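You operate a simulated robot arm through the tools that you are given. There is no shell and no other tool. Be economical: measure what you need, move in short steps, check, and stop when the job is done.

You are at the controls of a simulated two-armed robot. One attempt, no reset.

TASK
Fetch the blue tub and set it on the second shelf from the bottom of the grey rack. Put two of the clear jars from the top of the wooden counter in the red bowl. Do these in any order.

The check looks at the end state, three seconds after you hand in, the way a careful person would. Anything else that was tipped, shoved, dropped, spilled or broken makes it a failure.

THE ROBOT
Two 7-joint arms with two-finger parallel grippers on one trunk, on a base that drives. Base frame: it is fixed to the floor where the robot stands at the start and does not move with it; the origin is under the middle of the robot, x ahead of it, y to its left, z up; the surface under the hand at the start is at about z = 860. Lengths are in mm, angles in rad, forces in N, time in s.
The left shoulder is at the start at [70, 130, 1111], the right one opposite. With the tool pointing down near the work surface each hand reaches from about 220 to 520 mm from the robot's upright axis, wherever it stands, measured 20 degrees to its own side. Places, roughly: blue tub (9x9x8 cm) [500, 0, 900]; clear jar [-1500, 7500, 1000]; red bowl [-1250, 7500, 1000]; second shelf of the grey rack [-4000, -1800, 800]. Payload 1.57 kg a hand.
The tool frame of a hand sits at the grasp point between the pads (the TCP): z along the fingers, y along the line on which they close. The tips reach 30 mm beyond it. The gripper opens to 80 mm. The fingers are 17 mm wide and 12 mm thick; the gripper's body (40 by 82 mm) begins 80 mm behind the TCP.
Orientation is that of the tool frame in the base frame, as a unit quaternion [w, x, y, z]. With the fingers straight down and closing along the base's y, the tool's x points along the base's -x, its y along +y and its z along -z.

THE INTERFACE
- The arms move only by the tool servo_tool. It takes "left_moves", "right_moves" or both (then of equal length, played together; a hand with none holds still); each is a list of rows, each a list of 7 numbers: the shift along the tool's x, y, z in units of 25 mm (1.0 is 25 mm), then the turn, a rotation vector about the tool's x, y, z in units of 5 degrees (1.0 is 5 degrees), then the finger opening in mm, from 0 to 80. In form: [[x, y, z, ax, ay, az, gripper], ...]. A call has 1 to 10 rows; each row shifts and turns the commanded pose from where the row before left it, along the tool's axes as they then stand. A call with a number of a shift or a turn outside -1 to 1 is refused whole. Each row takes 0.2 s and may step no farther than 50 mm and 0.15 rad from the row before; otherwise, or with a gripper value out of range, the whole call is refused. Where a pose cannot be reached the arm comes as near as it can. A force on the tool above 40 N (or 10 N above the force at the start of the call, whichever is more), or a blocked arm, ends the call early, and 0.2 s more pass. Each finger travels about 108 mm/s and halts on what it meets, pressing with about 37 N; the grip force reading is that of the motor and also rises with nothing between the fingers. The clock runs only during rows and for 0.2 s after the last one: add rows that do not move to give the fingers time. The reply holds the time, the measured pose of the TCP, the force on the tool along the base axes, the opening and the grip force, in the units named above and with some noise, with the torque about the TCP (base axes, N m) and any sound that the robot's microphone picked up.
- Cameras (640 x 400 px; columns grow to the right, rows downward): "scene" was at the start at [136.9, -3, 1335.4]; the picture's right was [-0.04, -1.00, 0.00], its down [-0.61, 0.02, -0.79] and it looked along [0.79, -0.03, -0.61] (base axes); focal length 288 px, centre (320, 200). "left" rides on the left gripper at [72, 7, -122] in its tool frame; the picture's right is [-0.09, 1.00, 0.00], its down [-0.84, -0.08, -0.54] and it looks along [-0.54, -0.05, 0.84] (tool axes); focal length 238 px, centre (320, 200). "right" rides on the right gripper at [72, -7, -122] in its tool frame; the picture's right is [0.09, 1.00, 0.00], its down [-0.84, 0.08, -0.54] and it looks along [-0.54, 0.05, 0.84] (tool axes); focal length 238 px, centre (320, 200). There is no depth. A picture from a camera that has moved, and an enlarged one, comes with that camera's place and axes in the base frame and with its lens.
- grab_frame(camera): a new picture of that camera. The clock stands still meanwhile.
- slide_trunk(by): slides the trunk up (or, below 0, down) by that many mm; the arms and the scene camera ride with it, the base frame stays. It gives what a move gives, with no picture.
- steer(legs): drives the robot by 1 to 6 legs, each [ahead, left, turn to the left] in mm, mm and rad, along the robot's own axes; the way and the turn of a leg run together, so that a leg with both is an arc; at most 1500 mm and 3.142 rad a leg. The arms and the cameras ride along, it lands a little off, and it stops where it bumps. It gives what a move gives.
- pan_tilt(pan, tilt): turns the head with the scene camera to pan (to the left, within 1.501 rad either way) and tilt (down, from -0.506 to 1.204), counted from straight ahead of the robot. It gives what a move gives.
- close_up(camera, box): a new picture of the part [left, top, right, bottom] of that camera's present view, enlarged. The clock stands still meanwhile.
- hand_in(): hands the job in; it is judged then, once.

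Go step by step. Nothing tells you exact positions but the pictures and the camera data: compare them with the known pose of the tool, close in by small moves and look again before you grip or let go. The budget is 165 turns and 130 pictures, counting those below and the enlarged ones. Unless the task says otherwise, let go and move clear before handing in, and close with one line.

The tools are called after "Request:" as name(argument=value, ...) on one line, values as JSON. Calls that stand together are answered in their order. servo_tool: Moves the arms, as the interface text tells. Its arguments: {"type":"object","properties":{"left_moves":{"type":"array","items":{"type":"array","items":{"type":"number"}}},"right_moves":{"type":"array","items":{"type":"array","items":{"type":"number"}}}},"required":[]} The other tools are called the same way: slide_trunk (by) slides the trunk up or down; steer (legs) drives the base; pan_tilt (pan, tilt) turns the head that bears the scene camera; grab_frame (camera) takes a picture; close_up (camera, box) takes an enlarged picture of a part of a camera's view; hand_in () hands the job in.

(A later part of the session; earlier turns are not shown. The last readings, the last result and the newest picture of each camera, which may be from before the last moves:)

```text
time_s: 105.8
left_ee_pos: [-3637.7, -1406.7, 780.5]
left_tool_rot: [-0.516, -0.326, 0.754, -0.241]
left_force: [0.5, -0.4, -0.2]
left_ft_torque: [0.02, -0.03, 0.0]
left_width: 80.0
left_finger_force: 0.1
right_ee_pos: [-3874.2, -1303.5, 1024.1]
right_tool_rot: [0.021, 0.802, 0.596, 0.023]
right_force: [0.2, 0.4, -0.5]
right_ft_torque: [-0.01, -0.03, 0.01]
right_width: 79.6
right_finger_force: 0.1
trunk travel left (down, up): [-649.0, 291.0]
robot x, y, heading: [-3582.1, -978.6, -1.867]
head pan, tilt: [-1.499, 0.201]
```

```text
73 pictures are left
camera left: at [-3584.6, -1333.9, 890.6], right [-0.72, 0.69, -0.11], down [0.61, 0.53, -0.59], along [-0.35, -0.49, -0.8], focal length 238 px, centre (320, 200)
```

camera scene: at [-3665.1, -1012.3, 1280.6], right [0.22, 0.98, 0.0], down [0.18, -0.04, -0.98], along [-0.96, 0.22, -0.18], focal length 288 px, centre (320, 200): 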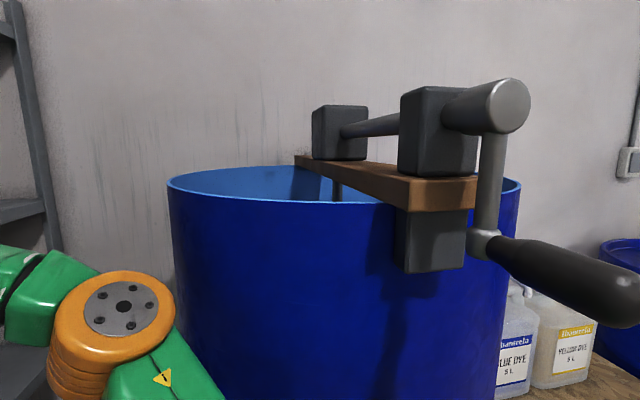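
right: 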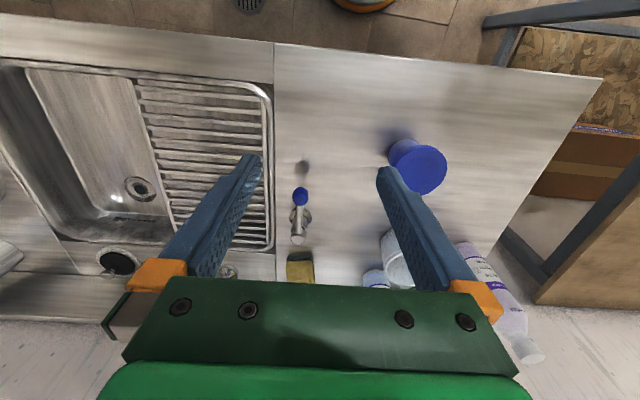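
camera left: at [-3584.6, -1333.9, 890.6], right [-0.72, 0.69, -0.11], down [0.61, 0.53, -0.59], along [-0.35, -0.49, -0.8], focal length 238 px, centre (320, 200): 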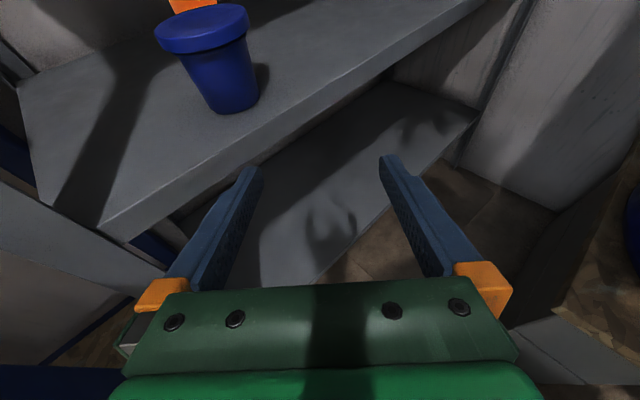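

Request:
steer(legs=[[-20, 67, 0]])

Request:
grab_frame(camera="scene")

```text
time_s: 106.8
left_ee_pos: [-3569.4, -1407.8, 781.2]
left_tool_rot: [-0.516, -0.327, 0.754, -0.242]
left_force: [-0.1, 0.4, -0.7]
left_ft_torque: [0.02, -0.04, 0.02]
left_width: 80.1
left_finger_force: 0.1
right_ee_pos: [-3805.8, -1304.5, 1024.2]
right_tool_rot: [0.02, 0.803, 0.595, 0.023]
right_force: [1.0, 0.5, 1.1]
right_ft_torque: [-0.02, 0.02, -0.01]
right_width: 80.0
right_finger_force: 0.2
trunk travel left (down, up): [-649.0, 291.0]
robot x, y, heading: [-3510.6, -981.5, -1.866]
head pan, tilt: [-1.499, 0.201]
```

```text
72 pictures are left
camera scene: at [-3596.9, -1013.3, 1280.5], right [0.22, 0.98, 0.0], down [0.18, -0.04, -0.98], along [-0.96, 0.22, -0.18], focal length 288 px, centre (320, 200)
```

scene: 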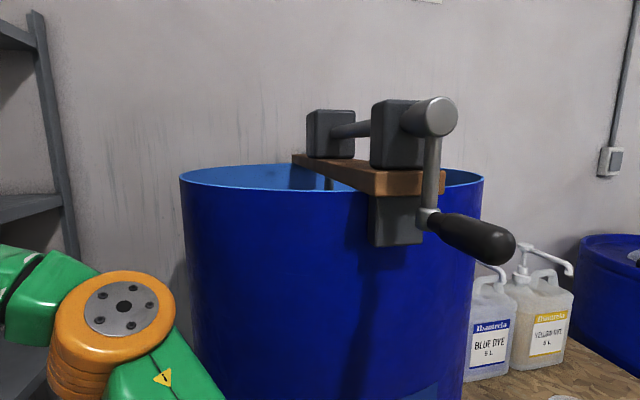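

Free now. I back out diagonally to open floor.

Request:
steer(legs=[[-169, 210, 0], [-350, 190, 0]])

Request:
pan_tilt(pan=0, tilt=0.4)

Request:
grab_frame(camera="scene")

```text
time_s: 110.8
left_ee_pos: [-3046.7, -1021.6, 779.6]
left_tool_rot: [-0.513, -0.32, 0.759, -0.241]
left_force: [0.2, 0.0, -0.3]
left_ft_torque: [-0.01, 0.0, 0.02]
left_width: 79.9
left_finger_force: 0.0
right_ee_pos: [-3285.2, -914.7, 1019.3]
right_tool_rot: [0.028, 0.806, 0.591, 0.027]
right_force: [-0.1, 0.4, 0.0]
right_ft_torque: [0.01, 0.01, 0.02]
right_width: 80.1
right_finger_force: 0.2
trunk travel left (down, up): [-649.0, 291.0]
robot x, y, heading: [-2971.3, -595.8, -1.87]
head pan, tilt: [-1.499, 0.201]
```

```text
time_s: 112.4
left_ee_pos: [-3047.6, -1022.3, 780.9]
left_tool_rot: [-0.513, -0.321, 0.759, -0.241]
left_force: [1.2, 0.8, -0.4]
left_ft_torque: [0.01, -0.02, 0.0]
left_width: 79.7
left_finger_force: 0.1
right_ee_pos: [-3286.6, -914.2, 1019.0]
right_tool_rot: [0.027, 0.805, 0.592, 0.027]
right_force: [0.9, 0.2, -0.6]
right_ft_torque: [-0.02, 0.0, 0.01]
right_width: 80.0
right_finger_force: 0.2
trunk travel left (down, up): [-649.0, 291.0]
robot x, y, heading: [-2973.4, -597.3, -1.87]
head pan, tilt: [0.0, 0.4]
```

```text
71 pictures are left
camera scene: at [-3015.9, -734.1, 1258.6], right [-0.96, 0.3, 0.0], down [0.12, 0.37, -0.92], along [-0.27, -0.88, -0.39], focal length 288 px, centre (320, 200)
```

scene: 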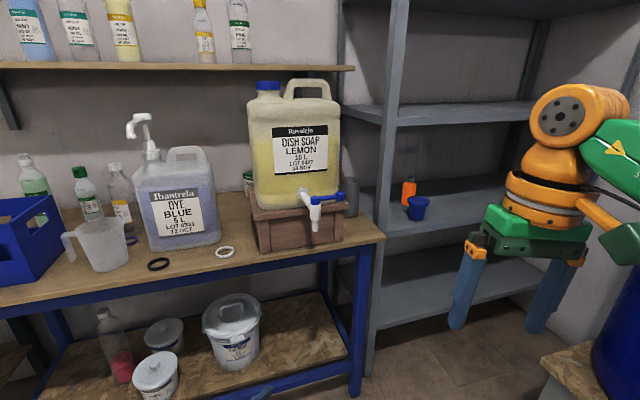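

The tub sits on the second shelf, everything else in place. Now I turn to face +y.

Request:
steer(legs=[[0, 0, -2.84]])

Request:
pan_tilt(pan=-0.25, tilt=0.15)

Request:
grab_frame(camera="scene")

```text
time_s: 119.5
left_ee_pos: [-3033.0, -170.9, 779.4]
left_tool_rot: [-0.317, 0.7, 0.434, 0.471]
left_force: [0.7, 0.1, 0.0]
left_ft_torque: [0.0, 0.0, 0.01]
left_width: 80.1
left_finger_force: 0.0
right_ee_pos: [-2773.7, -201.2, 1018.5]
right_tool_rot: [0.032, 0.709, -0.705, -0.023]
right_force: [-0.5, -0.8, -0.8]
right_ft_torque: [0.01, -0.01, 0.01]
right_width: 80.0
right_finger_force: 0.0
trunk travel left (down, up): [-649.0, 291.0]
robot x, y, heading: [-2978.8, -597.9, 1.582]
head pan, tilt: [0.0, 0.4]
```

```text
time_s: 120.2
left_ee_pos: [-3033.7, -171.4, 779.2]
left_tool_rot: [-0.316, 0.7, 0.434, 0.472]
left_force: [-0.5, -0.1, -0.4]
left_ft_torque: [0.01, 0.03, -0.01]
left_width: 80.0
left_finger_force: 0.0
right_ee_pos: [-2773.7, -199.9, 1020.0]
right_tool_rot: [0.032, 0.709, -0.704, -0.023]
right_force: [-0.7, 0.9, -1.2]
right_ft_torque: [0.01, 0.04, 0.01]
right_width: 79.9
right_finger_force: 0.0
trunk travel left (down, up): [-649.0, 291.0]
robot x, y, heading: [-2975.0, -598.5, 1.579]
head pan, tilt: [-0.25, 0.15]
```

```text
70 pictures are left
camera scene: at [-2952.1, -457.4, 1281.7], right [0.97, -0.24, 0.0], down [-0.04, -0.15, -0.99], along [0.23, 0.96, -0.15], focal length 288 px, centre (320, 200)
```

scene: 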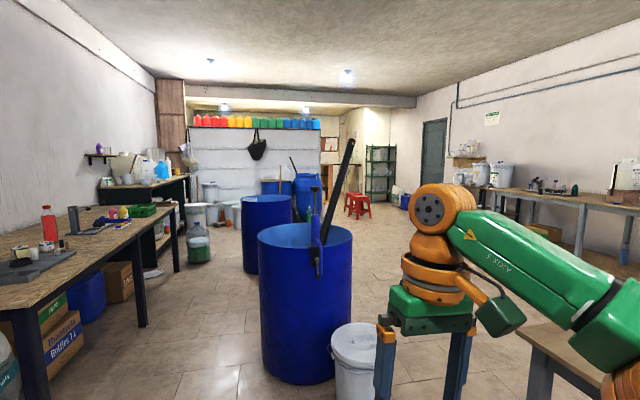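

The large barrel and bucket stand ahead. I'll take the known corridor at y ≈ −950 back east to x ≈ −800, then drive north.

Request:
steer(legs=[[-350, 0, 0], [0, -1500, 0], [0, -680, 0], [1500, 0, 0], [1500, 0, 0]])

Request:
pan_tilt(pan=0.1, tilt=0.2)

Request:
grab_frame(camera="scene")

```text
time_s: 146.9
left_ee_pos: [-850.7, 2479.4, 780.1]
left_tool_rot: [-0.314, 0.702, 0.43, 0.472]
left_force: [0.2, 0.5, 0.0]
left_ft_torque: [-0.03, 0.0, 0.0]
left_width: 79.9
left_finger_force: 0.1
right_ee_pos: [-592.1, 2448.3, 1017.5]
right_tool_rot: [-0.031, -0.705, 0.708, 0.023]
right_force: [0.1, -0.2, 1.1]
right_ft_torque: [0.0, -0.01, 0.03]
right_width: 79.8
right_finger_force: 0.1
trunk travel left (down, up): [-649.0, 291.0]
robot x, y, heading: [-796.0, 2054.7, 1.572]
head pan, tilt: [-0.25, 0.15]
```

```text
time_s: 147.7
left_ee_pos: [-850.8, 2480.9, 779.5]
left_tool_rot: [-0.315, 0.701, 0.431, 0.473]
left_force: [-0.3, -0.4, 0.0]
left_ft_torque: [-0.03, 0.0, 0.0]
left_width: 79.9
left_finger_force: 0.1
right_ee_pos: [-591.5, 2448.9, 1018.2]
right_tool_rot: [-0.031, -0.705, 0.708, 0.023]
right_force: [0.4, 0.1, 0.1]
right_ft_torque: [0.01, 0.01, -0.06]
right_width: 80.1
right_finger_force: 0.1
trunk travel left (down, up): [-649.0, 291.0]
robot x, y, heading: [-797.3, 2050.3, 1.568]
head pan, tilt: [0.099, 0.201]
```

```text
69 pictures are left
camera scene: at [-805.2, 2196.6, 1277.1], right [1.0, 0.1, 0.0], down [0.02, -0.2, -0.98], along [-0.1, 0.98, -0.2], focal length 288 px, centre (320, 200)
```

scene: 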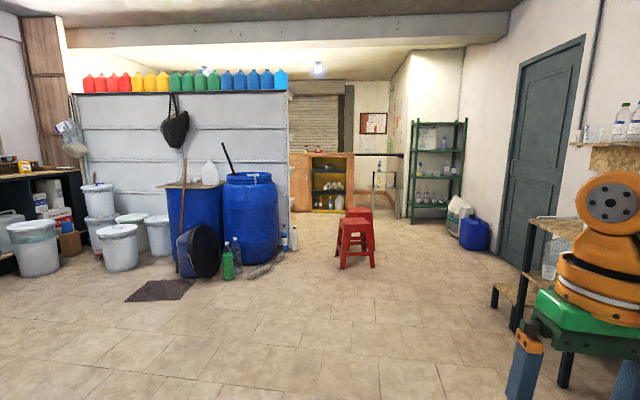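

The wooden counter is behind the partition, at about y 7500, with two red stools in front of it. I'll go north to y ≈ 4400, sidestep right of the stools and continue.

Request:
steer(legs=[[1500, 0, 0], [830, 0, 0], [0, -620, 0]])

Request:
grab_frame(camera="scene")

```text
time_s: 162.2
left_ee_pos: [-200.5, 4788.9, 779.1]
left_tool_rot: [-0.309, 0.706, 0.423, 0.476]
left_force: [0.5, 0.3, 0.0]
left_ft_torque: [-0.02, -0.02, 0.0]
left_width: 80.2
left_finger_force: 0.2
right_ee_pos: [58.4, 4753.0, 1019.2]
right_tool_rot: [-0.031, -0.698, 0.715, 0.023]
right_force: [0.7, 0.4, -0.2]
right_ft_torque: [-0.02, -0.01, 0.0]
right_width: 80.1
right_finger_force: 0.0
trunk travel left (down, up): [-649.0, 291.0]
robot x, y, heading: [-156.1, 4361.0, 1.549]
head pan, tilt: [0.099, 0.201]
```

```text
68 pictures are left
camera scene: at [-161.3, 4504.6, 1277.1], right [1.0, 0.08, 0.0], down [0.02, -0.2, -0.98], along [-0.08, 0.98, -0.2], focal length 288 px, centre (320, 200)
```

scene: 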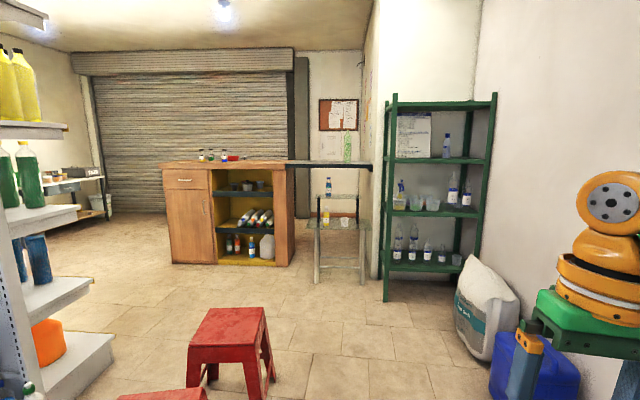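

Request:
close_up(camera="scene", box=[150, 130, 310, 230])

Request:
steer(legs=[[1500, 0, 0], [650, -30, 0], [0, 1000, 0]])

Request:
slide_trunk(by=285)

Request:
pan_tilt(pan=0.2, tilt=0.45)

Request:
grab_frame(camera="scene")

```text
4.00 times, centred on (230, 180) of scene
camera zoom: at [-161.3, 4504.6, 1277.1], right [1.0, 0.08, 0.0], down [0.02, -0.2, -0.98], along [-0.08, 0.98, -0.2], focal length 1154 px, centre (680, 280)
```

zoom: 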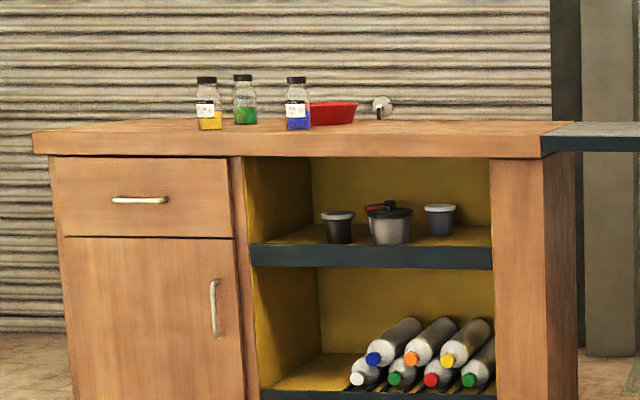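

```text
time_s: 172.2
left_ee_pos: [-171.1, 6830.4, 783.2]
left_tool_rot: [-0.313, 0.699, 0.428, 0.479]
left_force: [-0.2, 0.0, 0.3]
left_ft_torque: [0.02, 0.0, -0.01]
left_width: 80.2
left_finger_force: 0.0
right_ee_pos: [84.8, 6793.8, 1025.7]
right_tool_rot: [-0.024, -0.704, 0.709, 0.024]
right_force: [0.3, -0.3, -0.1]
right_ft_torque: [-0.05, -0.04, 0.0]
right_width: 80.0
right_finger_force: 0.1
trunk travel left (down, up): [-649.0, 291.0]
robot x, y, heading: [-114.7, 6407.1, 1.568]
head pan, tilt: [0.099, 0.201]
stopped in leg 2: the robot was blocked; the commanded pose is now the measured one
```

```text
time_s: 175.1
left_ee_pos: [-172.6, 6829.3, 1067.7]
left_tool_rot: [-0.313, 0.7, 0.429, 0.478]
left_force: [0.1, 0.1, -0.1]
left_ft_torque: [0.0, -0.01, 0.01]
left_width: 80.0
left_finger_force: 0.1
right_ee_pos: [82.3, 6795.3, 1309.7]
right_tool_rot: [-0.024, -0.705, 0.709, 0.023]
right_force: [-0.3, -0.7, -0.6]
right_ft_torque: [0.01, 0.0, 0.01]
right_width: 79.6
right_finger_force: 0.0
trunk travel left (down, up): [-934.0, 6.0]
robot x, y, heading: [-115.2, 6409.0, 1.566]
head pan, tilt: [0.099, 0.201]
```

```text
time_s: 175.8
left_ee_pos: [-173.1, 6830.8, 1067.6]
left_tool_rot: [-0.313, 0.7, 0.429, 0.478]
left_force: [-1.0, 0.0, -0.2]
left_ft_torque: [-0.01, -0.02, -0.02]
left_width: 79.9
left_finger_force: 0.1
right_ee_pos: [82.7, 6795.1, 1309.2]
right_tool_rot: [-0.026, -0.704, 0.709, 0.023]
right_force: [-0.6, -0.1, 0.2]
right_ft_torque: [0.04, 0.03, 0.02]
right_width: 80.2
right_finger_force: 0.1
trunk travel left (down, up): [-934.0, 6.0]
robot x, y, heading: [-111.0, 6412.8, 1.571]
head pan, tilt: [0.201, 0.45]
```

```text
66 pictures are left
camera scene: at [-141.1, 6539.6, 1539.9], right [0.98, 0.2, 0.01], down [0.09, -0.42, -0.9], along [-0.17, 0.89, -0.43], focal length 288 px, centre (320, 200)
```

scene: 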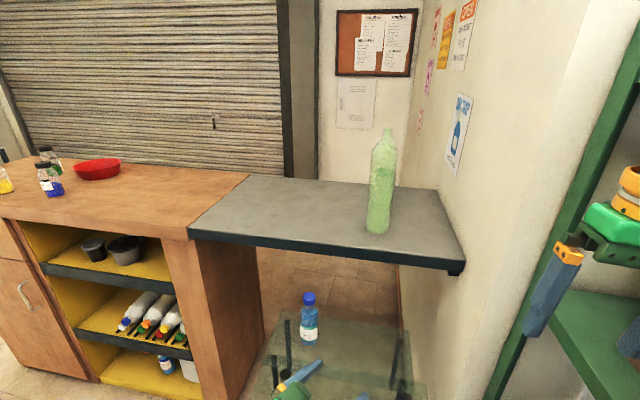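

The base was blocked, with the right arm close to the green rack. I'll look to the right and down to check for contact.

Request:
pan_tilt(pan=-0.7, tilt=0.5)

Request:
grab_frame(camera="scene")

Request:
grab_frame(camera="right")

Request:
grab_frame(camera="left")

```text
time_s: 177.0
left_ee_pos: [-174.0, 6829.6, 1067.0]
left_tool_rot: [-0.314, 0.7, 0.429, 0.477]
left_force: [0.6, -0.6, 0.1]
left_ft_torque: [-0.03, -0.02, -0.02]
left_width: 79.8
left_finger_force: 0.1
right_ee_pos: [82.4, 6795.4, 1309.5]
right_tool_rot: [-0.026, -0.704, 0.71, 0.023]
right_force: [0.1, -0.4, 1.4]
right_ft_torque: [0.0, 0.01, -0.01]
right_width: 80.0
right_finger_force: 0.1
trunk travel left (down, up): [-934.0, 6.0]
robot x, y, heading: [-115.9, 6410.6, 1.57]
head pan, tilt: [-0.7, 0.499]
```

```text
65 pictures are left
camera scene: at [-64.2, 6518.9, 1535.7], right [0.76, -0.65, 0.0], down [-0.3, -0.36, -0.88], along [0.57, 0.67, -0.47], focal length 288 px, centre (320, 200)
```

scene: 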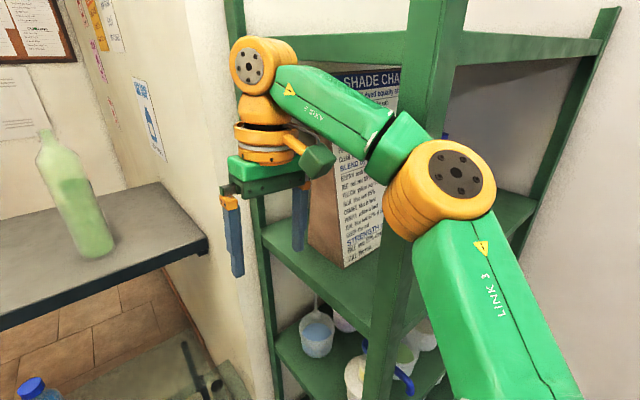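

```text
64 pictures are left
camera right: at [98.9, 6724.9, 1430.9], right [-0.99, -0.09, 0.07], down [-0.03, 0.84, 0.54], along [-0.11, 0.54, -0.84], focal length 238 px, centre (320, 200)
```

right: 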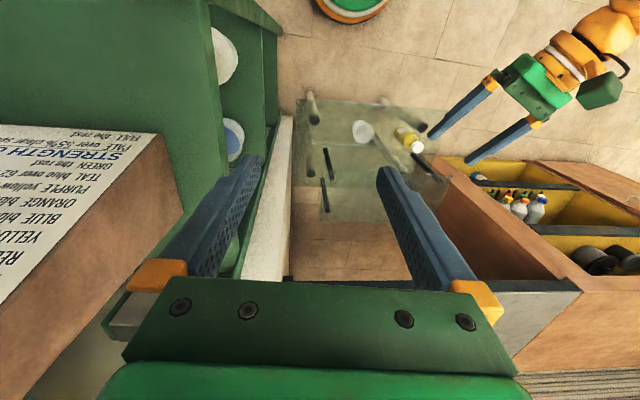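

```text
63 pictures are left
camera left: at [-202.6, 6745.7, 1177.3], right [0.88, -0.46, -0.12], down [-0.43, -0.68, -0.59], along [0.2, 0.57, -0.8], focal length 238 px, centre (320, 200)
```

left: 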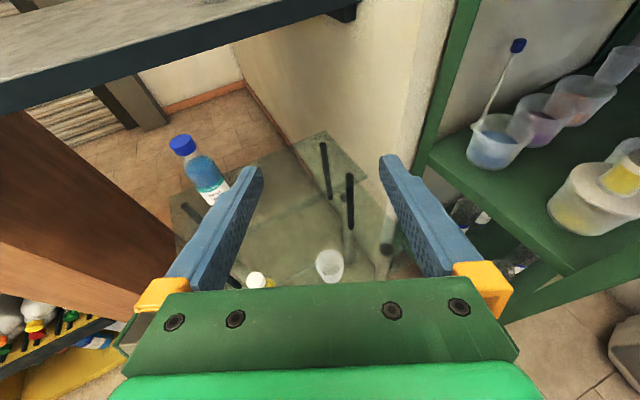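

The elbow touched the front leg of the green rack, nothing has tipped. I back away, then strafe left to face the counter.

Request:
steer(legs=[[-150, 0, 0], [0, 1100, 0]])

Request:
pan_tilt(pan=-1.1, tilt=0.3)

Request:
grab_frame(camera="scene")

Request:
pan_tilt(pan=0, tilt=0.5)

Request:
grab_frame(camera="scene")

```text
time_s: 183.6
left_ee_pos: [-1253.5, 6688.0, 1064.3]
left_tool_rot: [-0.314, 0.701, 0.432, 0.472]
left_force: [0.3, 1.0, -0.5]
left_ft_torque: [0.02, -0.02, -0.01]
left_width: 80.0
left_finger_force: 0.1
right_ee_pos: [-994.2, 6657.6, 1305.0]
right_tool_rot: [0.031, 0.707, -0.706, -0.024]
right_force: [0.4, -0.2, 0.2]
right_ft_torque: [0.0, 0.04, 0.01]
right_width: 79.8
right_finger_force: 0.0
trunk travel left (down, up): [-934.0, 6.0]
robot x, y, heading: [-1199.5, 6262.8, 1.576]
head pan, tilt: [-0.7, 0.499]
```

```text
time_s: 184.4
left_ee_pos: [-1253.6, 6688.6, 1064.0]
left_tool_rot: [-0.316, 0.699, 0.434, 0.472]
left_force: [0.2, 1.2, 0.0]
left_ft_torque: [-0.01, -0.01, -0.03]
left_width: 80.2
left_finger_force: 0.1
right_ee_pos: [-994.8, 6657.0, 1303.7]
right_tool_rot: [-0.031, -0.707, 0.707, 0.024]
right_force: [0.5, 0.6, 1.1]
right_ft_torque: [-0.01, 0.03, 0.01]
right_width: 79.8
right_finger_force: 0.1
trunk travel left (down, up): [-934.0, 6.0]
robot x, y, heading: [-1195.6, 6262.0, 1.574]
head pan, tilt: [-1.1, 0.3]
```

```text
62 pictures are left
camera scene: at [-1114.8, 6354.8, 1552.8], right [0.46, -0.89, 0.0], down [-0.26, -0.14, -0.96], along [0.85, 0.44, -0.3], focal length 288 px, centre (320, 200)
```

scene: 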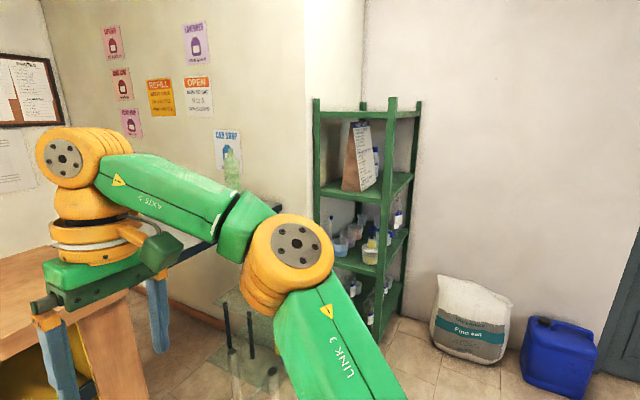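

```text
time_s: 185.8
left_ee_pos: [-1254.1, 6687.0, 1064.1]
left_tool_rot: [-0.314, 0.701, 0.432, 0.473]
left_force: [0.1, 0.5, -1.1]
left_ft_torque: [0.01, 0.0, -0.05]
left_width: 80.3
left_finger_force: 0.2
right_ee_pos: [-994.8, 6657.8, 1304.1]
right_tool_rot: [0.031, 0.707, -0.706, -0.024]
right_force: [-0.5, 0.1, 0.9]
right_ft_torque: [0.0, -0.05, -0.01]
right_width: 80.0
right_finger_force: 0.0
trunk travel left (down, up): [-934.0, 6.0]
robot x, y, heading: [-1200.8, 6260.6, 1.571]
head pan, tilt: [0.0, 0.499]
```

```text
61 pictures are left
camera scene: at [-1197.8, 6403.1, 1534.4], right [1.0, 0.0, 0.0], down [0.0, -0.48, -0.88], along [0.0, 0.88, -0.48], focal length 288 px, centre (320, 200)
```

scene: 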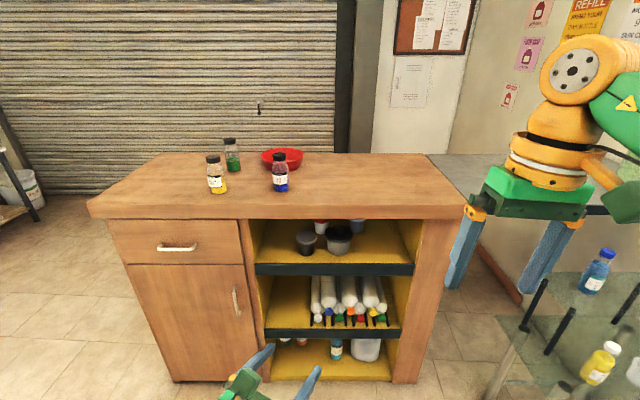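

Everything around the green rack is fine. On the counter (top z ≈ 1000) stand three jars, yellow, green and blue, and the red bowl. I zoom in.

Request:
close_up(camera="scene", box=[190, 130, 330, 210])

```text
4.57 times, centred on (260, 170) of scene
camera zoom: at [-1197.8, 6403.1, 1534.4], right [1.0, 0.0, 0.0], down [0.0, -0.48, -0.88], along [0.0, 0.88, -0.48], focal length 1318 px, centre (594, 337)
```

zoom: 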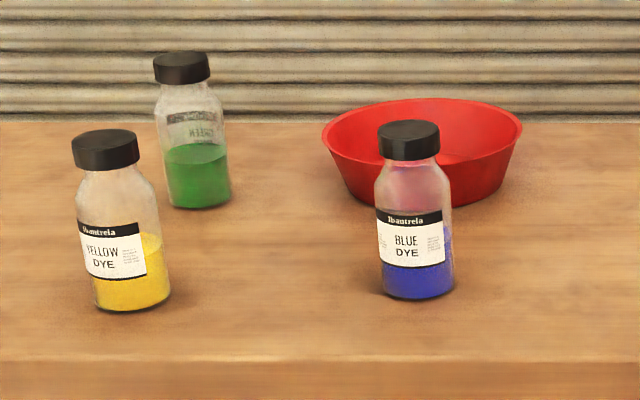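

Jars are about 64 mm wide and 160 mm tall. The bowl (≈212 mm rim) is about 410 mm in from the front edge, too far from this side. Plan: take the blue jar from the front, then drive behind the counter to place it and fetch the green one. I approach now.

Request:
steer(legs=[[500, 160, 0]])

Request:
pan_tilt(pan=0, tilt=0.7)

Request:
grab_frame(camera="scene")

Request:
grab_frame(camera="left")

```text
time_s: 189.1
left_ee_pos: [-1409.9, 7177.4, 1063.3]
left_tool_rot: [-0.309, 0.704, 0.431, 0.472]
left_force: [0.7, -19.7, 4.1]
left_ft_torque: [0.14, 0.13, 0.52]
left_width: 72.0
left_finger_force: 0.1
right_ee_pos: [-1151.8, 7145.9, 1308.1]
right_tool_rot: [-0.028, -0.705, 0.708, 0.028]
right_force: [0.4, -0.4, 0.2]
right_ft_torque: [-0.01, -0.01, 0.01]
right_width: 80.0
right_finger_force: 0.1
trunk travel left (down, up): [-934.0, 6.0]
robot x, y, heading: [-1356.2, 6762.0, 1.571]
head pan, tilt: [0.0, 0.499]
stopped in leg 1: the force on the tool passed its limit at 41 N (the readings are from after the stop); the commanded pose is now the measured one
```

```text
time_s: 189.8
left_ee_pos: [-1410.5, 7177.7, 1062.7]
left_tool_rot: [-0.31, 0.705, 0.431, 0.471]
left_force: [0.9, -20.2, 3.5]
left_ft_torque: [0.12, 0.14, 0.55]
left_width: 72.1
left_finger_force: 0.2
right_ee_pos: [-1153.0, 7145.7, 1308.1]
right_tool_rot: [-0.028, -0.705, 0.708, 0.028]
right_force: [0.1, 0.1, -0.6]
right_ft_torque: [0.01, 0.01, -0.05]
right_width: 80.1
right_finger_force: 0.1
trunk travel left (down, up): [-934.0, 6.0]
robot x, y, heading: [-1355.8, 6764.6, 1.569]
head pan, tilt: [0.0, 0.7]
```

```text
59 pictures are left
camera scene: at [-1356.8, 6884.5, 1518.0], right [1.0, 0.0, 0.0], down [0.0, -0.64, -0.77], along [0.0, 0.77, -0.64], focal length 288 px, centre (320, 200)
```

scene: 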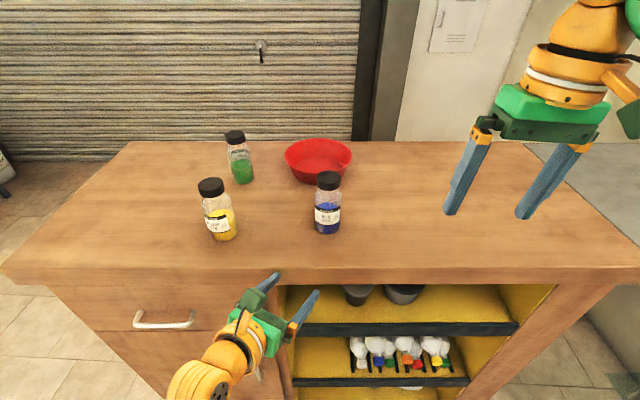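

```text
58 pictures are left
camera left: at [-1439.0, 7096.0, 1175.0], right [0.88, -0.46, -0.12], down [-0.44, -0.69, -0.58], along [0.19, 0.56, -0.81], focal length 238 px, centre (320, 200)
```

left: 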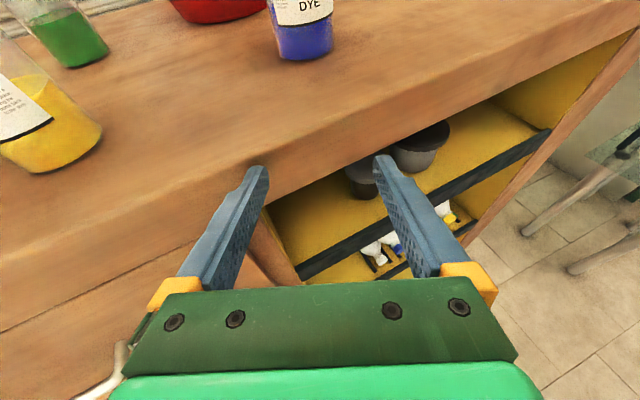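

My hand touched the counter's front edge: the top is really at z ≈ 1068 and the edge at y ≈ 7215, so everything is nearer (blue jar ≈ (−1342, 7320), bowl ≈ (−1362, 7560)) and the bowl is reachable from the front. I back off and raise the hand.

Request:
steer(legs=[[-80, 0, 0]])

Request:
servo_tool(left_moves=[[0.75, 0, -0.28, 0, 0, 0, 80], [0.75, 0, -0.28, 0, 0, 0, 80], [0.75, 0, -0.28, 0, 0, 0, 80], [0.75, 0, -0.28, 0, 0, 0, 80], [0.75, 0, -0.28, 0, 0, 0, 80], [0.75, 0, -0.28, 0, 0, 0, 80]])

Request:
grab_frame(camera="scene")

Request:
grab_frame(camera="left")

```text
time_s: 190.8
left_ee_pos: [-1411.4, 7117.1, 1055.1]
left_tool_rot: [-0.303, 0.707, 0.435, 0.468]
left_force: [0.3, 0.4, 0.1]
left_ft_torque: [-0.03, -0.02, 0.0]
left_width: 79.7
left_finger_force: 0.1
right_ee_pos: [-1152.8, 7090.3, 1300.3]
right_tool_rot: [-0.035, -0.704, 0.709, 0.019]
right_force: [0.2, -0.2, 0.4]
right_ft_torque: [-0.11, -0.03, 0.02]
right_width: 80.0
right_finger_force: 0.2
trunk travel left (down, up): [-934.0, 6.0]
robot x, y, heading: [-1359.0, 6682.5, 1.568]
head pan, tilt: [0.0, 0.7]
```

```text
time_s: 191.6
left_ee_pos: [-1445.4, 7105.7, 1080.5]
left_tool_rot: [-0.335, 0.752, 0.398, 0.406]
left_force: [0.3, -0.7, -0.1]
left_ft_torque: [0.02, -0.03, -0.01]
left_width: 80.1
left_finger_force: 0.1
left hand out of reach, approached as far as the arm can: row 3
right_ee_pos: [-1154.4, 7080.5, 1304.1]
right_tool_rot: [-0.032, -0.704, 0.709, 0.022]
right_force: [0.8, 0.1, -1.0]
right_ft_torque: [-0.04, 0.0, -0.02]
right_width: 79.9
right_finger_force: 0.2
trunk travel left (down, up): [-934.0, 6.0]
robot x, y, heading: [-1356.0, 6684.3, 1.567]
head pan, tilt: [0.0, 0.7]
stopped in row 3 (left hand): the arm was blocked; the commanded pose is now the measured one
```

```text
57 pictures are left
camera scene: at [-1359.5, 6821.9, 1516.4], right [1.0, 0.0, 0.0], down [0.0, -0.65, -0.76], along [0.0, 0.76, -0.65], focal length 288 px, centre (320, 200)
```

scene: 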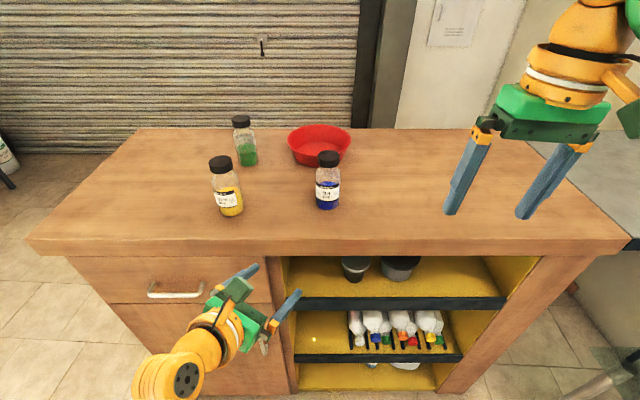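

```text
56 pictures are left
camera left: at [-1455.7, 7026.1, 1198.4], right [0.83, -0.49, -0.26], down [-0.55, -0.68, -0.48], along [0.06, 0.54, -0.84], focal length 238 px, centre (320, 200)
```

left: 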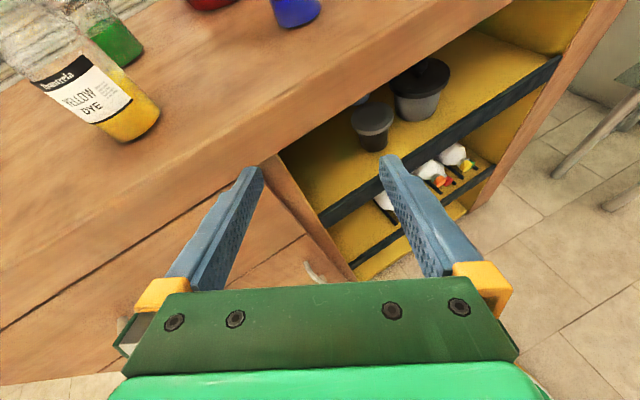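

The left wrist is at its yaw limit again. I'll turn the hand further right (about 40° right of ahead), level it, and then try raising.

Request:
servo_tool(left_moves=[[0, 0, 0, -0.78, 0.15, -0.2, 80], [0, 0, 0, -0.78, 0.15, -0.2, 80], [0, 0, 0, -0.78, 0.15, -0.2, 80], [0, 0, 0, -0.78, 0.15, -0.2, 80], [0.45, 0, -0.21, 0, 0, 0, 80], [0.45, 0, -0.21, 0, 0, 0, 80], [0.45, 0, -0.21, 0, 0, 0, 80], [0.45, 0, -0.21, 0, 0, 0, 80], [0.45, 0, -0.21, 0, 0, 0, 80]])

Request:
grab_frame(camera="left")

```text
time_s: 193.6
left_ee_pos: [-1442.2, 7104.8, 1145.0]
left_tool_rot: [-0.224, 0.766, 0.355, 0.488]
left_force: [-0.3, -0.2, 0.3]
left_ft_torque: [0.03, -0.04, -0.01]
left_width: 80.1
left_finger_force: 0.0
right_ee_pos: [-1153.2, 7079.2, 1304.1]
right_tool_rot: [-0.031, -0.705, 0.708, 0.023]
right_force: [0.6, 0.2, 0.2]
right_ft_torque: [-0.01, -0.01, -0.04]
right_width: 80.0
right_finger_force: 0.1
trunk travel left (down, up): [-934.0, 6.0]
robot x, y, heading: [-1358.0, 6683.3, 1.566]
head pan, tilt: [0.0, 0.7]
```

```text
55 pictures are left
camera left: at [-1489.3, 7040.5, 1261.4], right [0.73, -0.67, -0.08], down [-0.6, -0.59, -0.53], along [0.31, 0.44, -0.84], focal length 238 px, centre (320, 200)
```

left: 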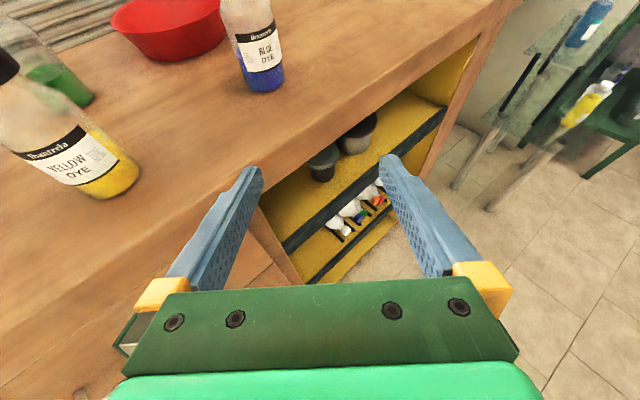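

Good posture now. The blue jar is at about (−1345, 7327). I drive to a pre-grasp point 120 mm short of it along the finger direction.

Request:
steer(legs=[[130, -22, 0]])

Request:
grab_frame(camera="left")

Request:
grab_frame(camera="scene")

```text
time_s: 194.9
left_ee_pos: [-1421.9, 7229.4, 1146.2]
left_tool_rot: [-0.227, 0.764, 0.355, 0.489]
left_force: [0.3, 0.3, 0.5]
left_ft_torque: [0.02, 0.0, 0.01]
left_width: 80.0
left_finger_force: 0.0
right_ee_pos: [-1132.2, 7202.0, 1307.0]
right_tool_rot: [-0.03, -0.706, 0.708, 0.025]
right_force: [0.5, 0.2, -0.2]
right_ft_torque: [0.01, 0.0, -0.03]
right_width: 80.0
right_finger_force: 0.0
trunk travel left (down, up): [-934.0, 6.0]
robot x, y, heading: [-1334.0, 6811.2, 1.57]
head pan, tilt: [0.0, 0.7]
```

```text
54 pictures are left
camera left: at [-1468.7, 7163.8, 1262.7], right [0.74, -0.67, -0.08], down [-0.6, -0.59, -0.53], along [0.31, 0.44, -0.84], focal length 238 px, centre (320, 200)
```

left: 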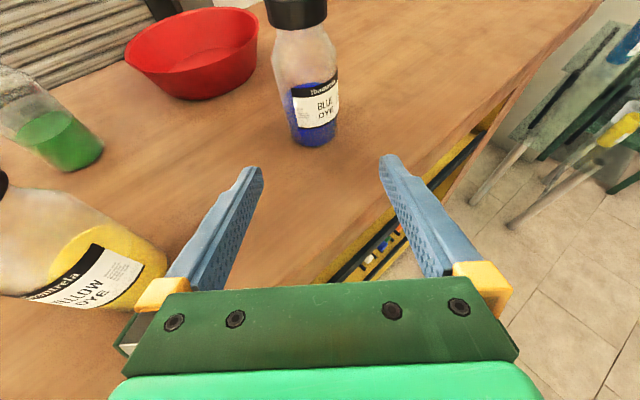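

```text
53 pictures are left
camera scene: at [-1336.6, 6942.1, 1517.2], right [1.0, 0.0, 0.0], down [0.0, -0.64, -0.77], along [0.0, 0.77, -0.64], focal length 288 px, centre (320, 200)
```

scene: 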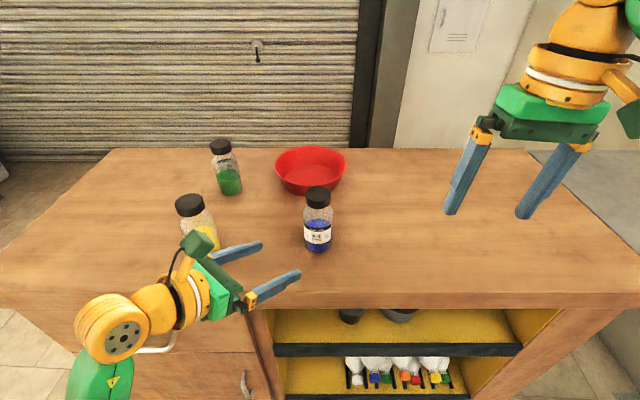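

Blue jar is at (−1342, 7340): 136 mm ahead along the fingers, 11 mm to the left. I close in most of the way.

Request:
servo_tool(left_moves=[[0, -0.44, 0, 0, 0, 0, 80], [0.384, 0, 0.822, 0, 0, 0, 80], [0.384, 0, 0.822, 0, 0, 0, 80], [0.384, 0, 0.822, 0, 0, 0, 80], [0.384, 0, 0.822, 0, 0, 0, 80]])

Request:
grab_frame(camera="left")

```text
time_s: 196.1
left_ee_pos: [-1370.8, 7308.7, 1143.7]
left_tool_rot: [-0.225, 0.765, 0.355, 0.488]
left_force: [0.0, -0.4, 0.1]
left_ft_torque: [0.0, 0.01, 0.0]
left_width: 80.0
left_finger_force: 0.1
right_ee_pos: [-1129.9, 7207.7, 1304.5]
right_tool_rot: [-0.033, -0.705, 0.708, 0.024]
right_force: [0.0, -0.1, 0.0]
right_ft_torque: [-0.01, 0.0, 0.02]
right_width: 80.0
right_finger_force: 0.1
trunk travel left (down, up): [-934.0, 6.0]
robot x, y, heading: [-1334.7, 6813.1, 1.569]
head pan, tilt: [0.0, 0.7]
```

```text
52 pictures are left
camera left: at [-1416.7, 7244.5, 1260.4], right [0.74, -0.67, -0.08], down [-0.6, -0.6, -0.53], along [0.31, 0.44, -0.84], focal length 238 px, centre (320, 200)
```

left: 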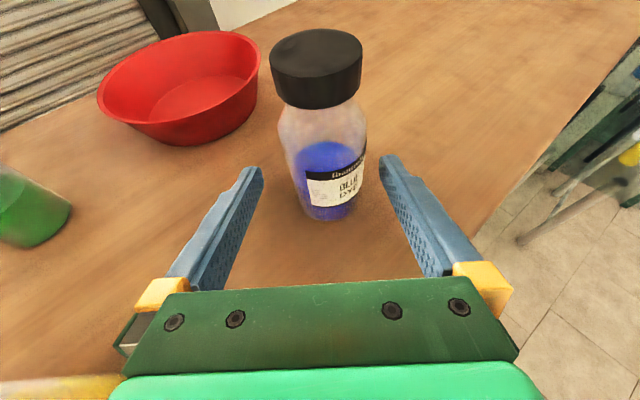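

Well centred, 35 mm to go. I move in and close the fingers.

Request:
servo_tool(left_moves=[[0.3, 0.06, 0.64, 0, 0, 0, 80], [0.3, 0.06, 0.64, 0, 0, 0, 80]])

Request:
grab_frame(camera="left")

```text
time_s: 196.7
left_ee_pos: [-1345.6, 7335.1, 1143.2]
left_tool_rot: [-0.225, 0.764, 0.357, 0.488]
left_force: [-0.7, 0.2, 0.1]
left_ft_torque: [0.01, -0.01, -0.01]
left_width: 80.1
left_finger_force: 0.1
right_ee_pos: [-1130.5, 7207.9, 1304.3]
right_tool_rot: [-0.032, -0.705, 0.708, 0.023]
right_force: [0.0, 0.2, -0.6]
right_ft_torque: [0.0, -0.01, -0.02]
right_width: 80.1
right_finger_force: 0.0
trunk travel left (down, up): [-934.0, 6.0]
robot x, y, heading: [-1336.1, 6813.9, 1.571]
head pan, tilt: [0.0, 0.7]
```

```text
51 pictures are left
camera left: at [-1391.9, 7270.7, 1260.3], right [0.74, -0.67, -0.08], down [-0.6, -0.6, -0.53], along [0.31, 0.44, -0.84], focal length 238 px, centre (320, 200)
```

left: 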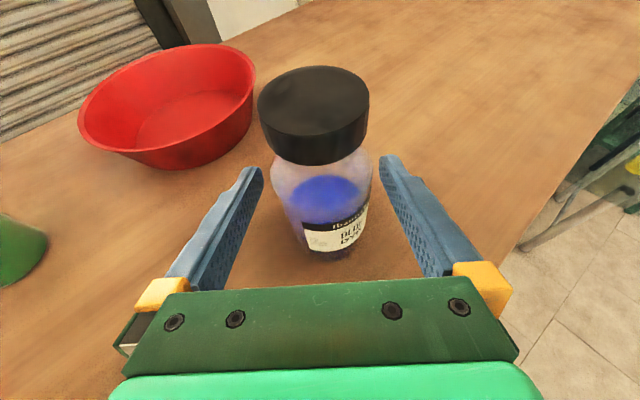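

Request:
servo_tool(left_moves=[[0, 0, 0, 0, 0, 0, 66], [0, 0, 0, 0, 0, 0, 50], [0, 0, 0, 0, 0, 0, 40], [0, 0, 0, 0, 0, 0, 40]])

Request:
servo_tool(left_moves=[[0.36, 0, -0.17, 0, 0, 0, 40], [0.36, 0, -0.17, 0, 0, 0, 40], [0.36, 0, -0.17, 0, 0, 0, 40]])

Request:
grab_frame(camera="scene")

Request:
grab_frame(camera="left")

```text
time_s: 197.7
left_ee_pos: [-1346.8, 7334.7, 1144.4]
left_tool_rot: [-0.226, 0.764, 0.356, 0.488]
left_force: [0.1, 0.8, 2.8]
left_ft_torque: [0.18, 0.13, -0.01]
left_width: 55.6
left_finger_force: 37.1
right_ee_pos: [-1131.7, 7207.0, 1304.6]
right_tool_rot: [-0.031, -0.705, 0.708, 0.024]
right_force: [-1.0, -0.2, 0.3]
right_ft_torque: [-0.02, -0.01, 0.03]
right_width: 80.0
right_finger_force: 0.1
trunk travel left (down, up): [-934.0, 6.0]
robot x, y, heading: [-1335.1, 6811.0, 1.573]
head pan, tilt: [0.0, 0.7]
```

```text
time_s: 198.5
left_ee_pos: [-1347.1, 7334.2, 1173.9]
left_tool_rot: [-0.225, 0.764, 0.355, 0.489]
left_force: [0.5, 0.1, -1.5]
left_ft_torque: [0.01, -0.01, -0.03]
left_width: 55.7
left_finger_force: 37.0
right_ee_pos: [-1131.8, 7208.9, 1304.3]
right_tool_rot: [-0.031, -0.705, 0.708, 0.023]
right_force: [-0.1, -0.1, 0.7]
right_ft_torque: [0.05, -0.05, 0.02]
right_width: 79.8
right_finger_force: 0.1
trunk travel left (down, up): [-934.0, 6.0]
robot x, y, heading: [-1336.2, 6813.8, 1.569]
head pan, tilt: [0.0, 0.7]
```

```text
50 pictures are left
camera scene: at [-1335.6, 6948.0, 1516.6], right [1.0, 0.0, 0.0], down [0.0, -0.64, -0.76], along [0.0, 0.76, -0.64], focal length 288 px, centre (320, 200)
```

scene: 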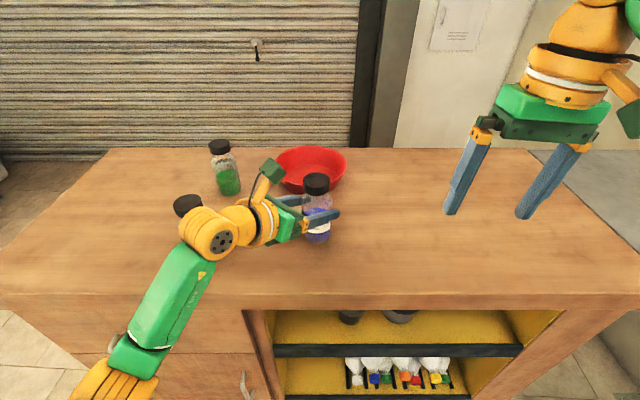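

```text
49 pictures are left
camera left: at [-1393.2, 7270.1, 1290.7], right [0.74, -0.67, -0.08], down [-0.6, -0.6, -0.53], along [0.31, 0.44, -0.84], focal length 238 px, centre (320, 200)
```

left: 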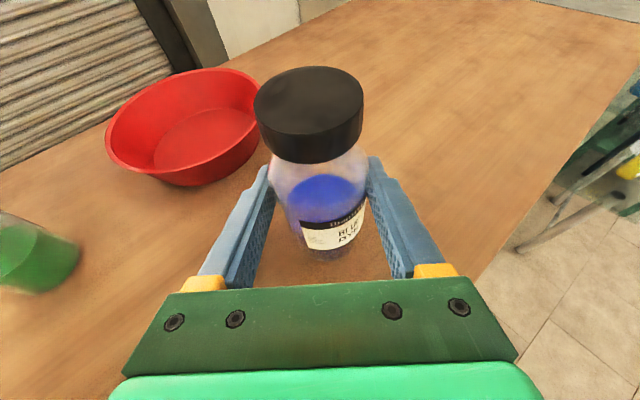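

The blue jar is held (55.7 mm). The bowl centre is about (−1360, 7560), so I raise the jar above the rim and move the base ahead and a little right, keeping the forearm clear of the yellow jar.

Request:
servo_tool(left_moves=[[0.5, 0, -0.235, 0, 0, 0, 40], [0.5, 0, -0.235, 0, 0, 0, 40], [0.5, 0, -0.235, 0, 0, 0, 40], [0.5, 0, -0.235, 0, 0, 0, 40]])

Request:
steer(legs=[[125, -85, 0]])

Request:
grab_frame(camera="scene")

Request:
grab_frame(camera="left")

```text
time_s: 199.5
left_ee_pos: [-1346.9, 7334.0, 1229.3]
left_tool_rot: [-0.225, 0.764, 0.355, 0.489]
left_force: [1.2, 0.7, -1.1]
left_ft_torque: [-0.01, 0.03, -0.03]
left_width: 55.4
left_finger_force: 36.7
right_ee_pos: [-1130.9, 7206.7, 1303.3]
right_tool_rot: [-0.031, -0.705, 0.708, 0.024]
right_force: [0.4, 1.1, 0.2]
right_ft_torque: [0.0, 0.0, -0.01]
right_width: 79.9
right_finger_force: 0.1
trunk travel left (down, up): [-934.0, 6.0]
robot x, y, heading: [-1338.0, 6813.9, 1.572]
head pan, tilt: [0.0, 0.7]
```

```text
time_s: 200.9
left_ee_pos: [-1262.4, 7458.5, 1231.1]
left_tool_rot: [-0.226, 0.763, 0.356, 0.49]
left_force: [-0.4, -0.9, -1.9]
left_ft_torque: [-0.01, 0.03, 0.04]
left_width: 55.6
left_finger_force: 37.2
right_ee_pos: [-1047.1, 7329.7, 1304.4]
right_tool_rot: [-0.029, -0.706, 0.708, 0.024]
right_force: [0.1, 0.3, -0.4]
right_ft_torque: [0.05, -0.04, 0.0]
right_width: 80.1
right_finger_force: 0.2
trunk travel left (down, up): [-934.0, 6.0]
robot x, y, heading: [-1249.9, 6939.6, 1.572]
head pan, tilt: [0.0, 0.7]
```

```text
48 pictures are left
camera scene: at [-1251.9, 7070.6, 1517.1], right [1.0, 0.0, 0.0], down [0.0, -0.64, -0.77], along [0.0, 0.77, -0.64], focal length 288 px, centre (320, 200)
```

scene: 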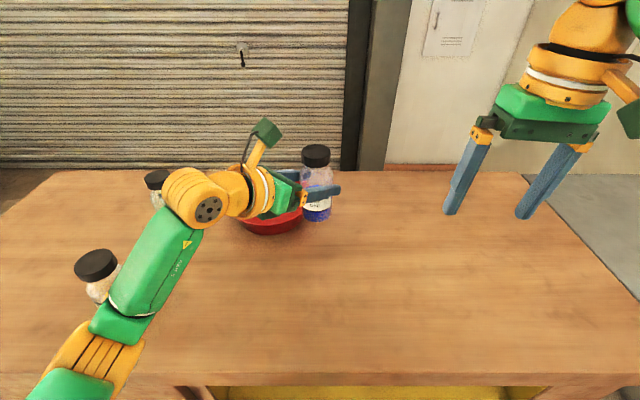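

```text
47 pictures are left
camera left: at [-1309.7, 7392.7, 1347.4], right [0.74, -0.67, -0.08], down [-0.6, -0.59, -0.53], along [0.31, 0.44, -0.84], focal length 238 px, centre (320, 200)
```

left: 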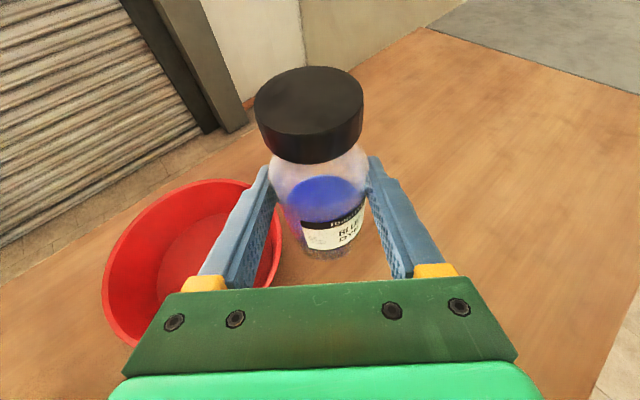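

The forearm is close to the yellow jar but above and to its right. Extending straight ahead will straighten the elbow up and away from it, so I extend the arm first.

Request:
servo_tool(left_moves=[[0.231, -0.467, 0.496, 0, 0, 0, 40], [0.231, -0.467, 0.496, 0, 0, 0, 40], [0.231, -0.467, 0.496, 0, 0, 0, 40], [0.231, -0.467, 0.496, 0, 0, 0, 40]])

Request:
grab_frame(camera="scene")

```text
time_s: 201.9
left_ee_pos: [-1259.0, 7533.7, 1228.5]
left_tool_rot: [-0.225, 0.765, 0.357, 0.487]
left_force: [-0.3, 0.0, -0.5]
left_ft_torque: [0.03, 0.01, -0.01]
left_width: 55.4
left_finger_force: 37.0
right_ee_pos: [-1043.8, 7335.7, 1305.3]
right_tool_rot: [-0.032, -0.705, 0.708, 0.023]
right_force: [-0.4, 0.8, 0.3]
right_ft_torque: [0.0, 0.01, -0.01]
right_width: 80.1
right_finger_force: 0.1
trunk travel left (down, up): [-934.0, 6.0]
robot x, y, heading: [-1249.6, 6942.1, 1.567]
head pan, tilt: [0.0, 0.7]
```

```text
46 pictures are left
camera scene: at [-1247.9, 7076.6, 1516.5], right [1.0, 0.0, 0.0], down [0.0, -0.65, -0.76], along [0.0, 0.76, -0.65], focal length 288 px, centre (320, 200)
```

scene: 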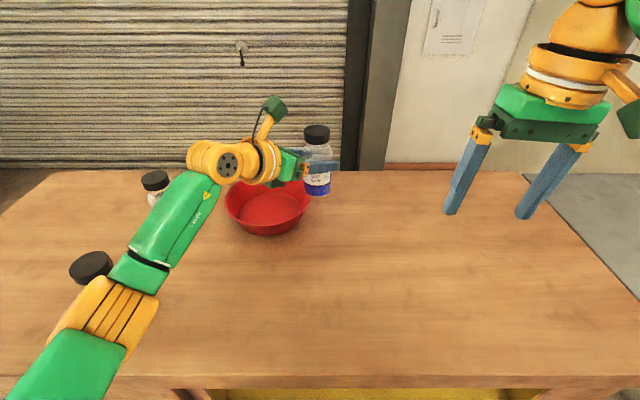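

The elbow is now very near the yellow jar, so moving left from here would hit it. I shift the base right and yaw the hand straighter, then reach left with the arm.

Request:
steer(legs=[[0, -90, 0]])

Request:
servo_tool(left_moves=[[0, 0, 0, 0.9, 0, -0.42, 40], [0, 0, 0, 0.9, 0, -0.42, 40], [0, 0, 0, 0.9, 0, -0.42, 40]])

Request:
grab_frame(camera="scene")

```text
time_s: 203.0
left_ee_pos: [-1183.2, 7532.5, 1228.2]
left_tool_rot: [-0.224, 0.762, 0.358, 0.491]
left_force: [-0.7, 0.9, -1.7]
left_ft_torque: [-0.01, -0.01, -0.02]
left_width: 55.5
left_finger_force: 37.4
right_ee_pos: [-968.5, 7335.1, 1306.7]
right_tool_rot: [0.029, 0.707, -0.707, -0.021]
right_force: [-1.2, -0.1, 0.3]
right_ft_torque: [0.01, -0.1, 0.0]
right_width: 79.9
right_finger_force: 0.0
trunk travel left (down, up): [-934.0, 6.0]
robot x, y, heading: [-1163.6, 6939.1, 1.573]
head pan, tilt: [0.0, 0.7]
```

```text
time_s: 203.8
left_ee_pos: [-1173.3, 7531.7, 1228.8]
left_tool_rot: [-0.287, 0.711, 0.454, 0.454]
left_force: [-0.1, -0.2, -0.4]
left_ft_torque: [0.0, 0.0, 0.0]
left_width: 55.3
left_finger_force: 37.3
right_ee_pos: [-958.3, 7335.4, 1305.1]
right_tool_rot: [-0.031, -0.706, 0.707, 0.023]
right_force: [0.1, 0.0, -0.3]
right_ft_torque: [-0.01, 0.0, 0.01]
right_width: 79.9
right_finger_force: 0.1
trunk travel left (down, up): [-934.0, 6.0]
robot x, y, heading: [-1157.7, 6941.0, 1.576]
head pan, tilt: [0.0, 0.7]
```

```text
45 pictures are left
camera scene: at [-1161.1, 7075.1, 1516.6], right [1.0, 0.0, 0.0], down [0.0, -0.64, -0.76], along [0.0, 0.76, -0.64], focal length 288 px, centre (320, 200)
```

scene: 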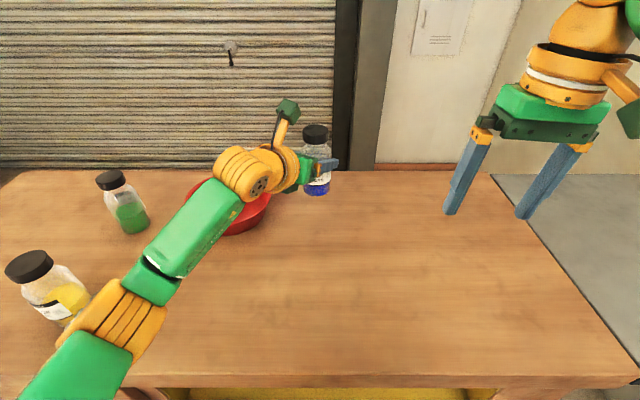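

Better: the elbow has about 90 mm to the yellow jar. Now I reach left in two stages, checking in between.

Request:
servo_tool(left_moves=[[-0.144, -0.724, -0.308, 0, 0, 0, 40], [-0.144, -0.724, -0.308, 0, 0, 0, 40], [-0.144, -0.724, -0.308, 0, 0, 0, 40], [-0.144, -0.724, -0.308, 0, 0, 0, 40]])

Request:
grab_frame(camera="scene")

```text
time_s: 204.8
left_ee_pos: [-1254.3, 7533.0, 1228.7]
left_tool_rot: [-0.288, 0.71, 0.454, 0.454]
left_force: [0.3, 0.2, -0.9]
left_ft_torque: [0.0, -0.01, -0.02]
left_width: 55.3
left_finger_force: 36.9
right_ee_pos: [-958.4, 7336.5, 1304.9]
right_tool_rot: [-0.031, -0.706, 0.707, 0.022]
right_force: [-0.3, -0.4, -1.3]
right_ft_torque: [0.05, -0.02, 0.0]
right_width: 80.0
right_finger_force: 0.0
trunk travel left (down, up): [-934.0, 6.0]
robot x, y, heading: [-1159.6, 6942.2, 1.575]
head pan, tilt: [0.0, 0.7]
```

```text
44 pictures are left
camera scene: at [-1162.1, 7075.0, 1516.6], right [1.0, 0.0, 0.0], down [0.0, -0.64, -0.76], along [0.0, 0.76, -0.64], focal length 288 px, centre (320, 200)
```

scene: 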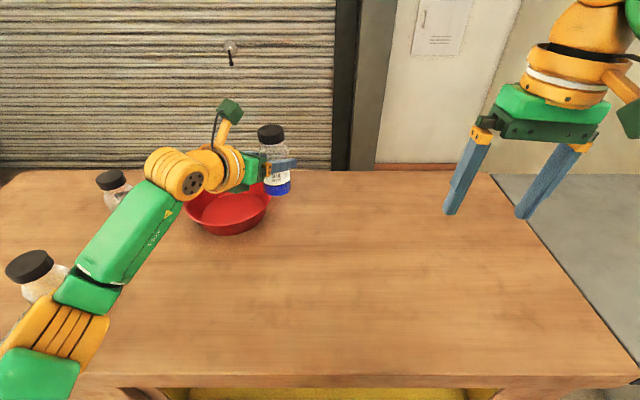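

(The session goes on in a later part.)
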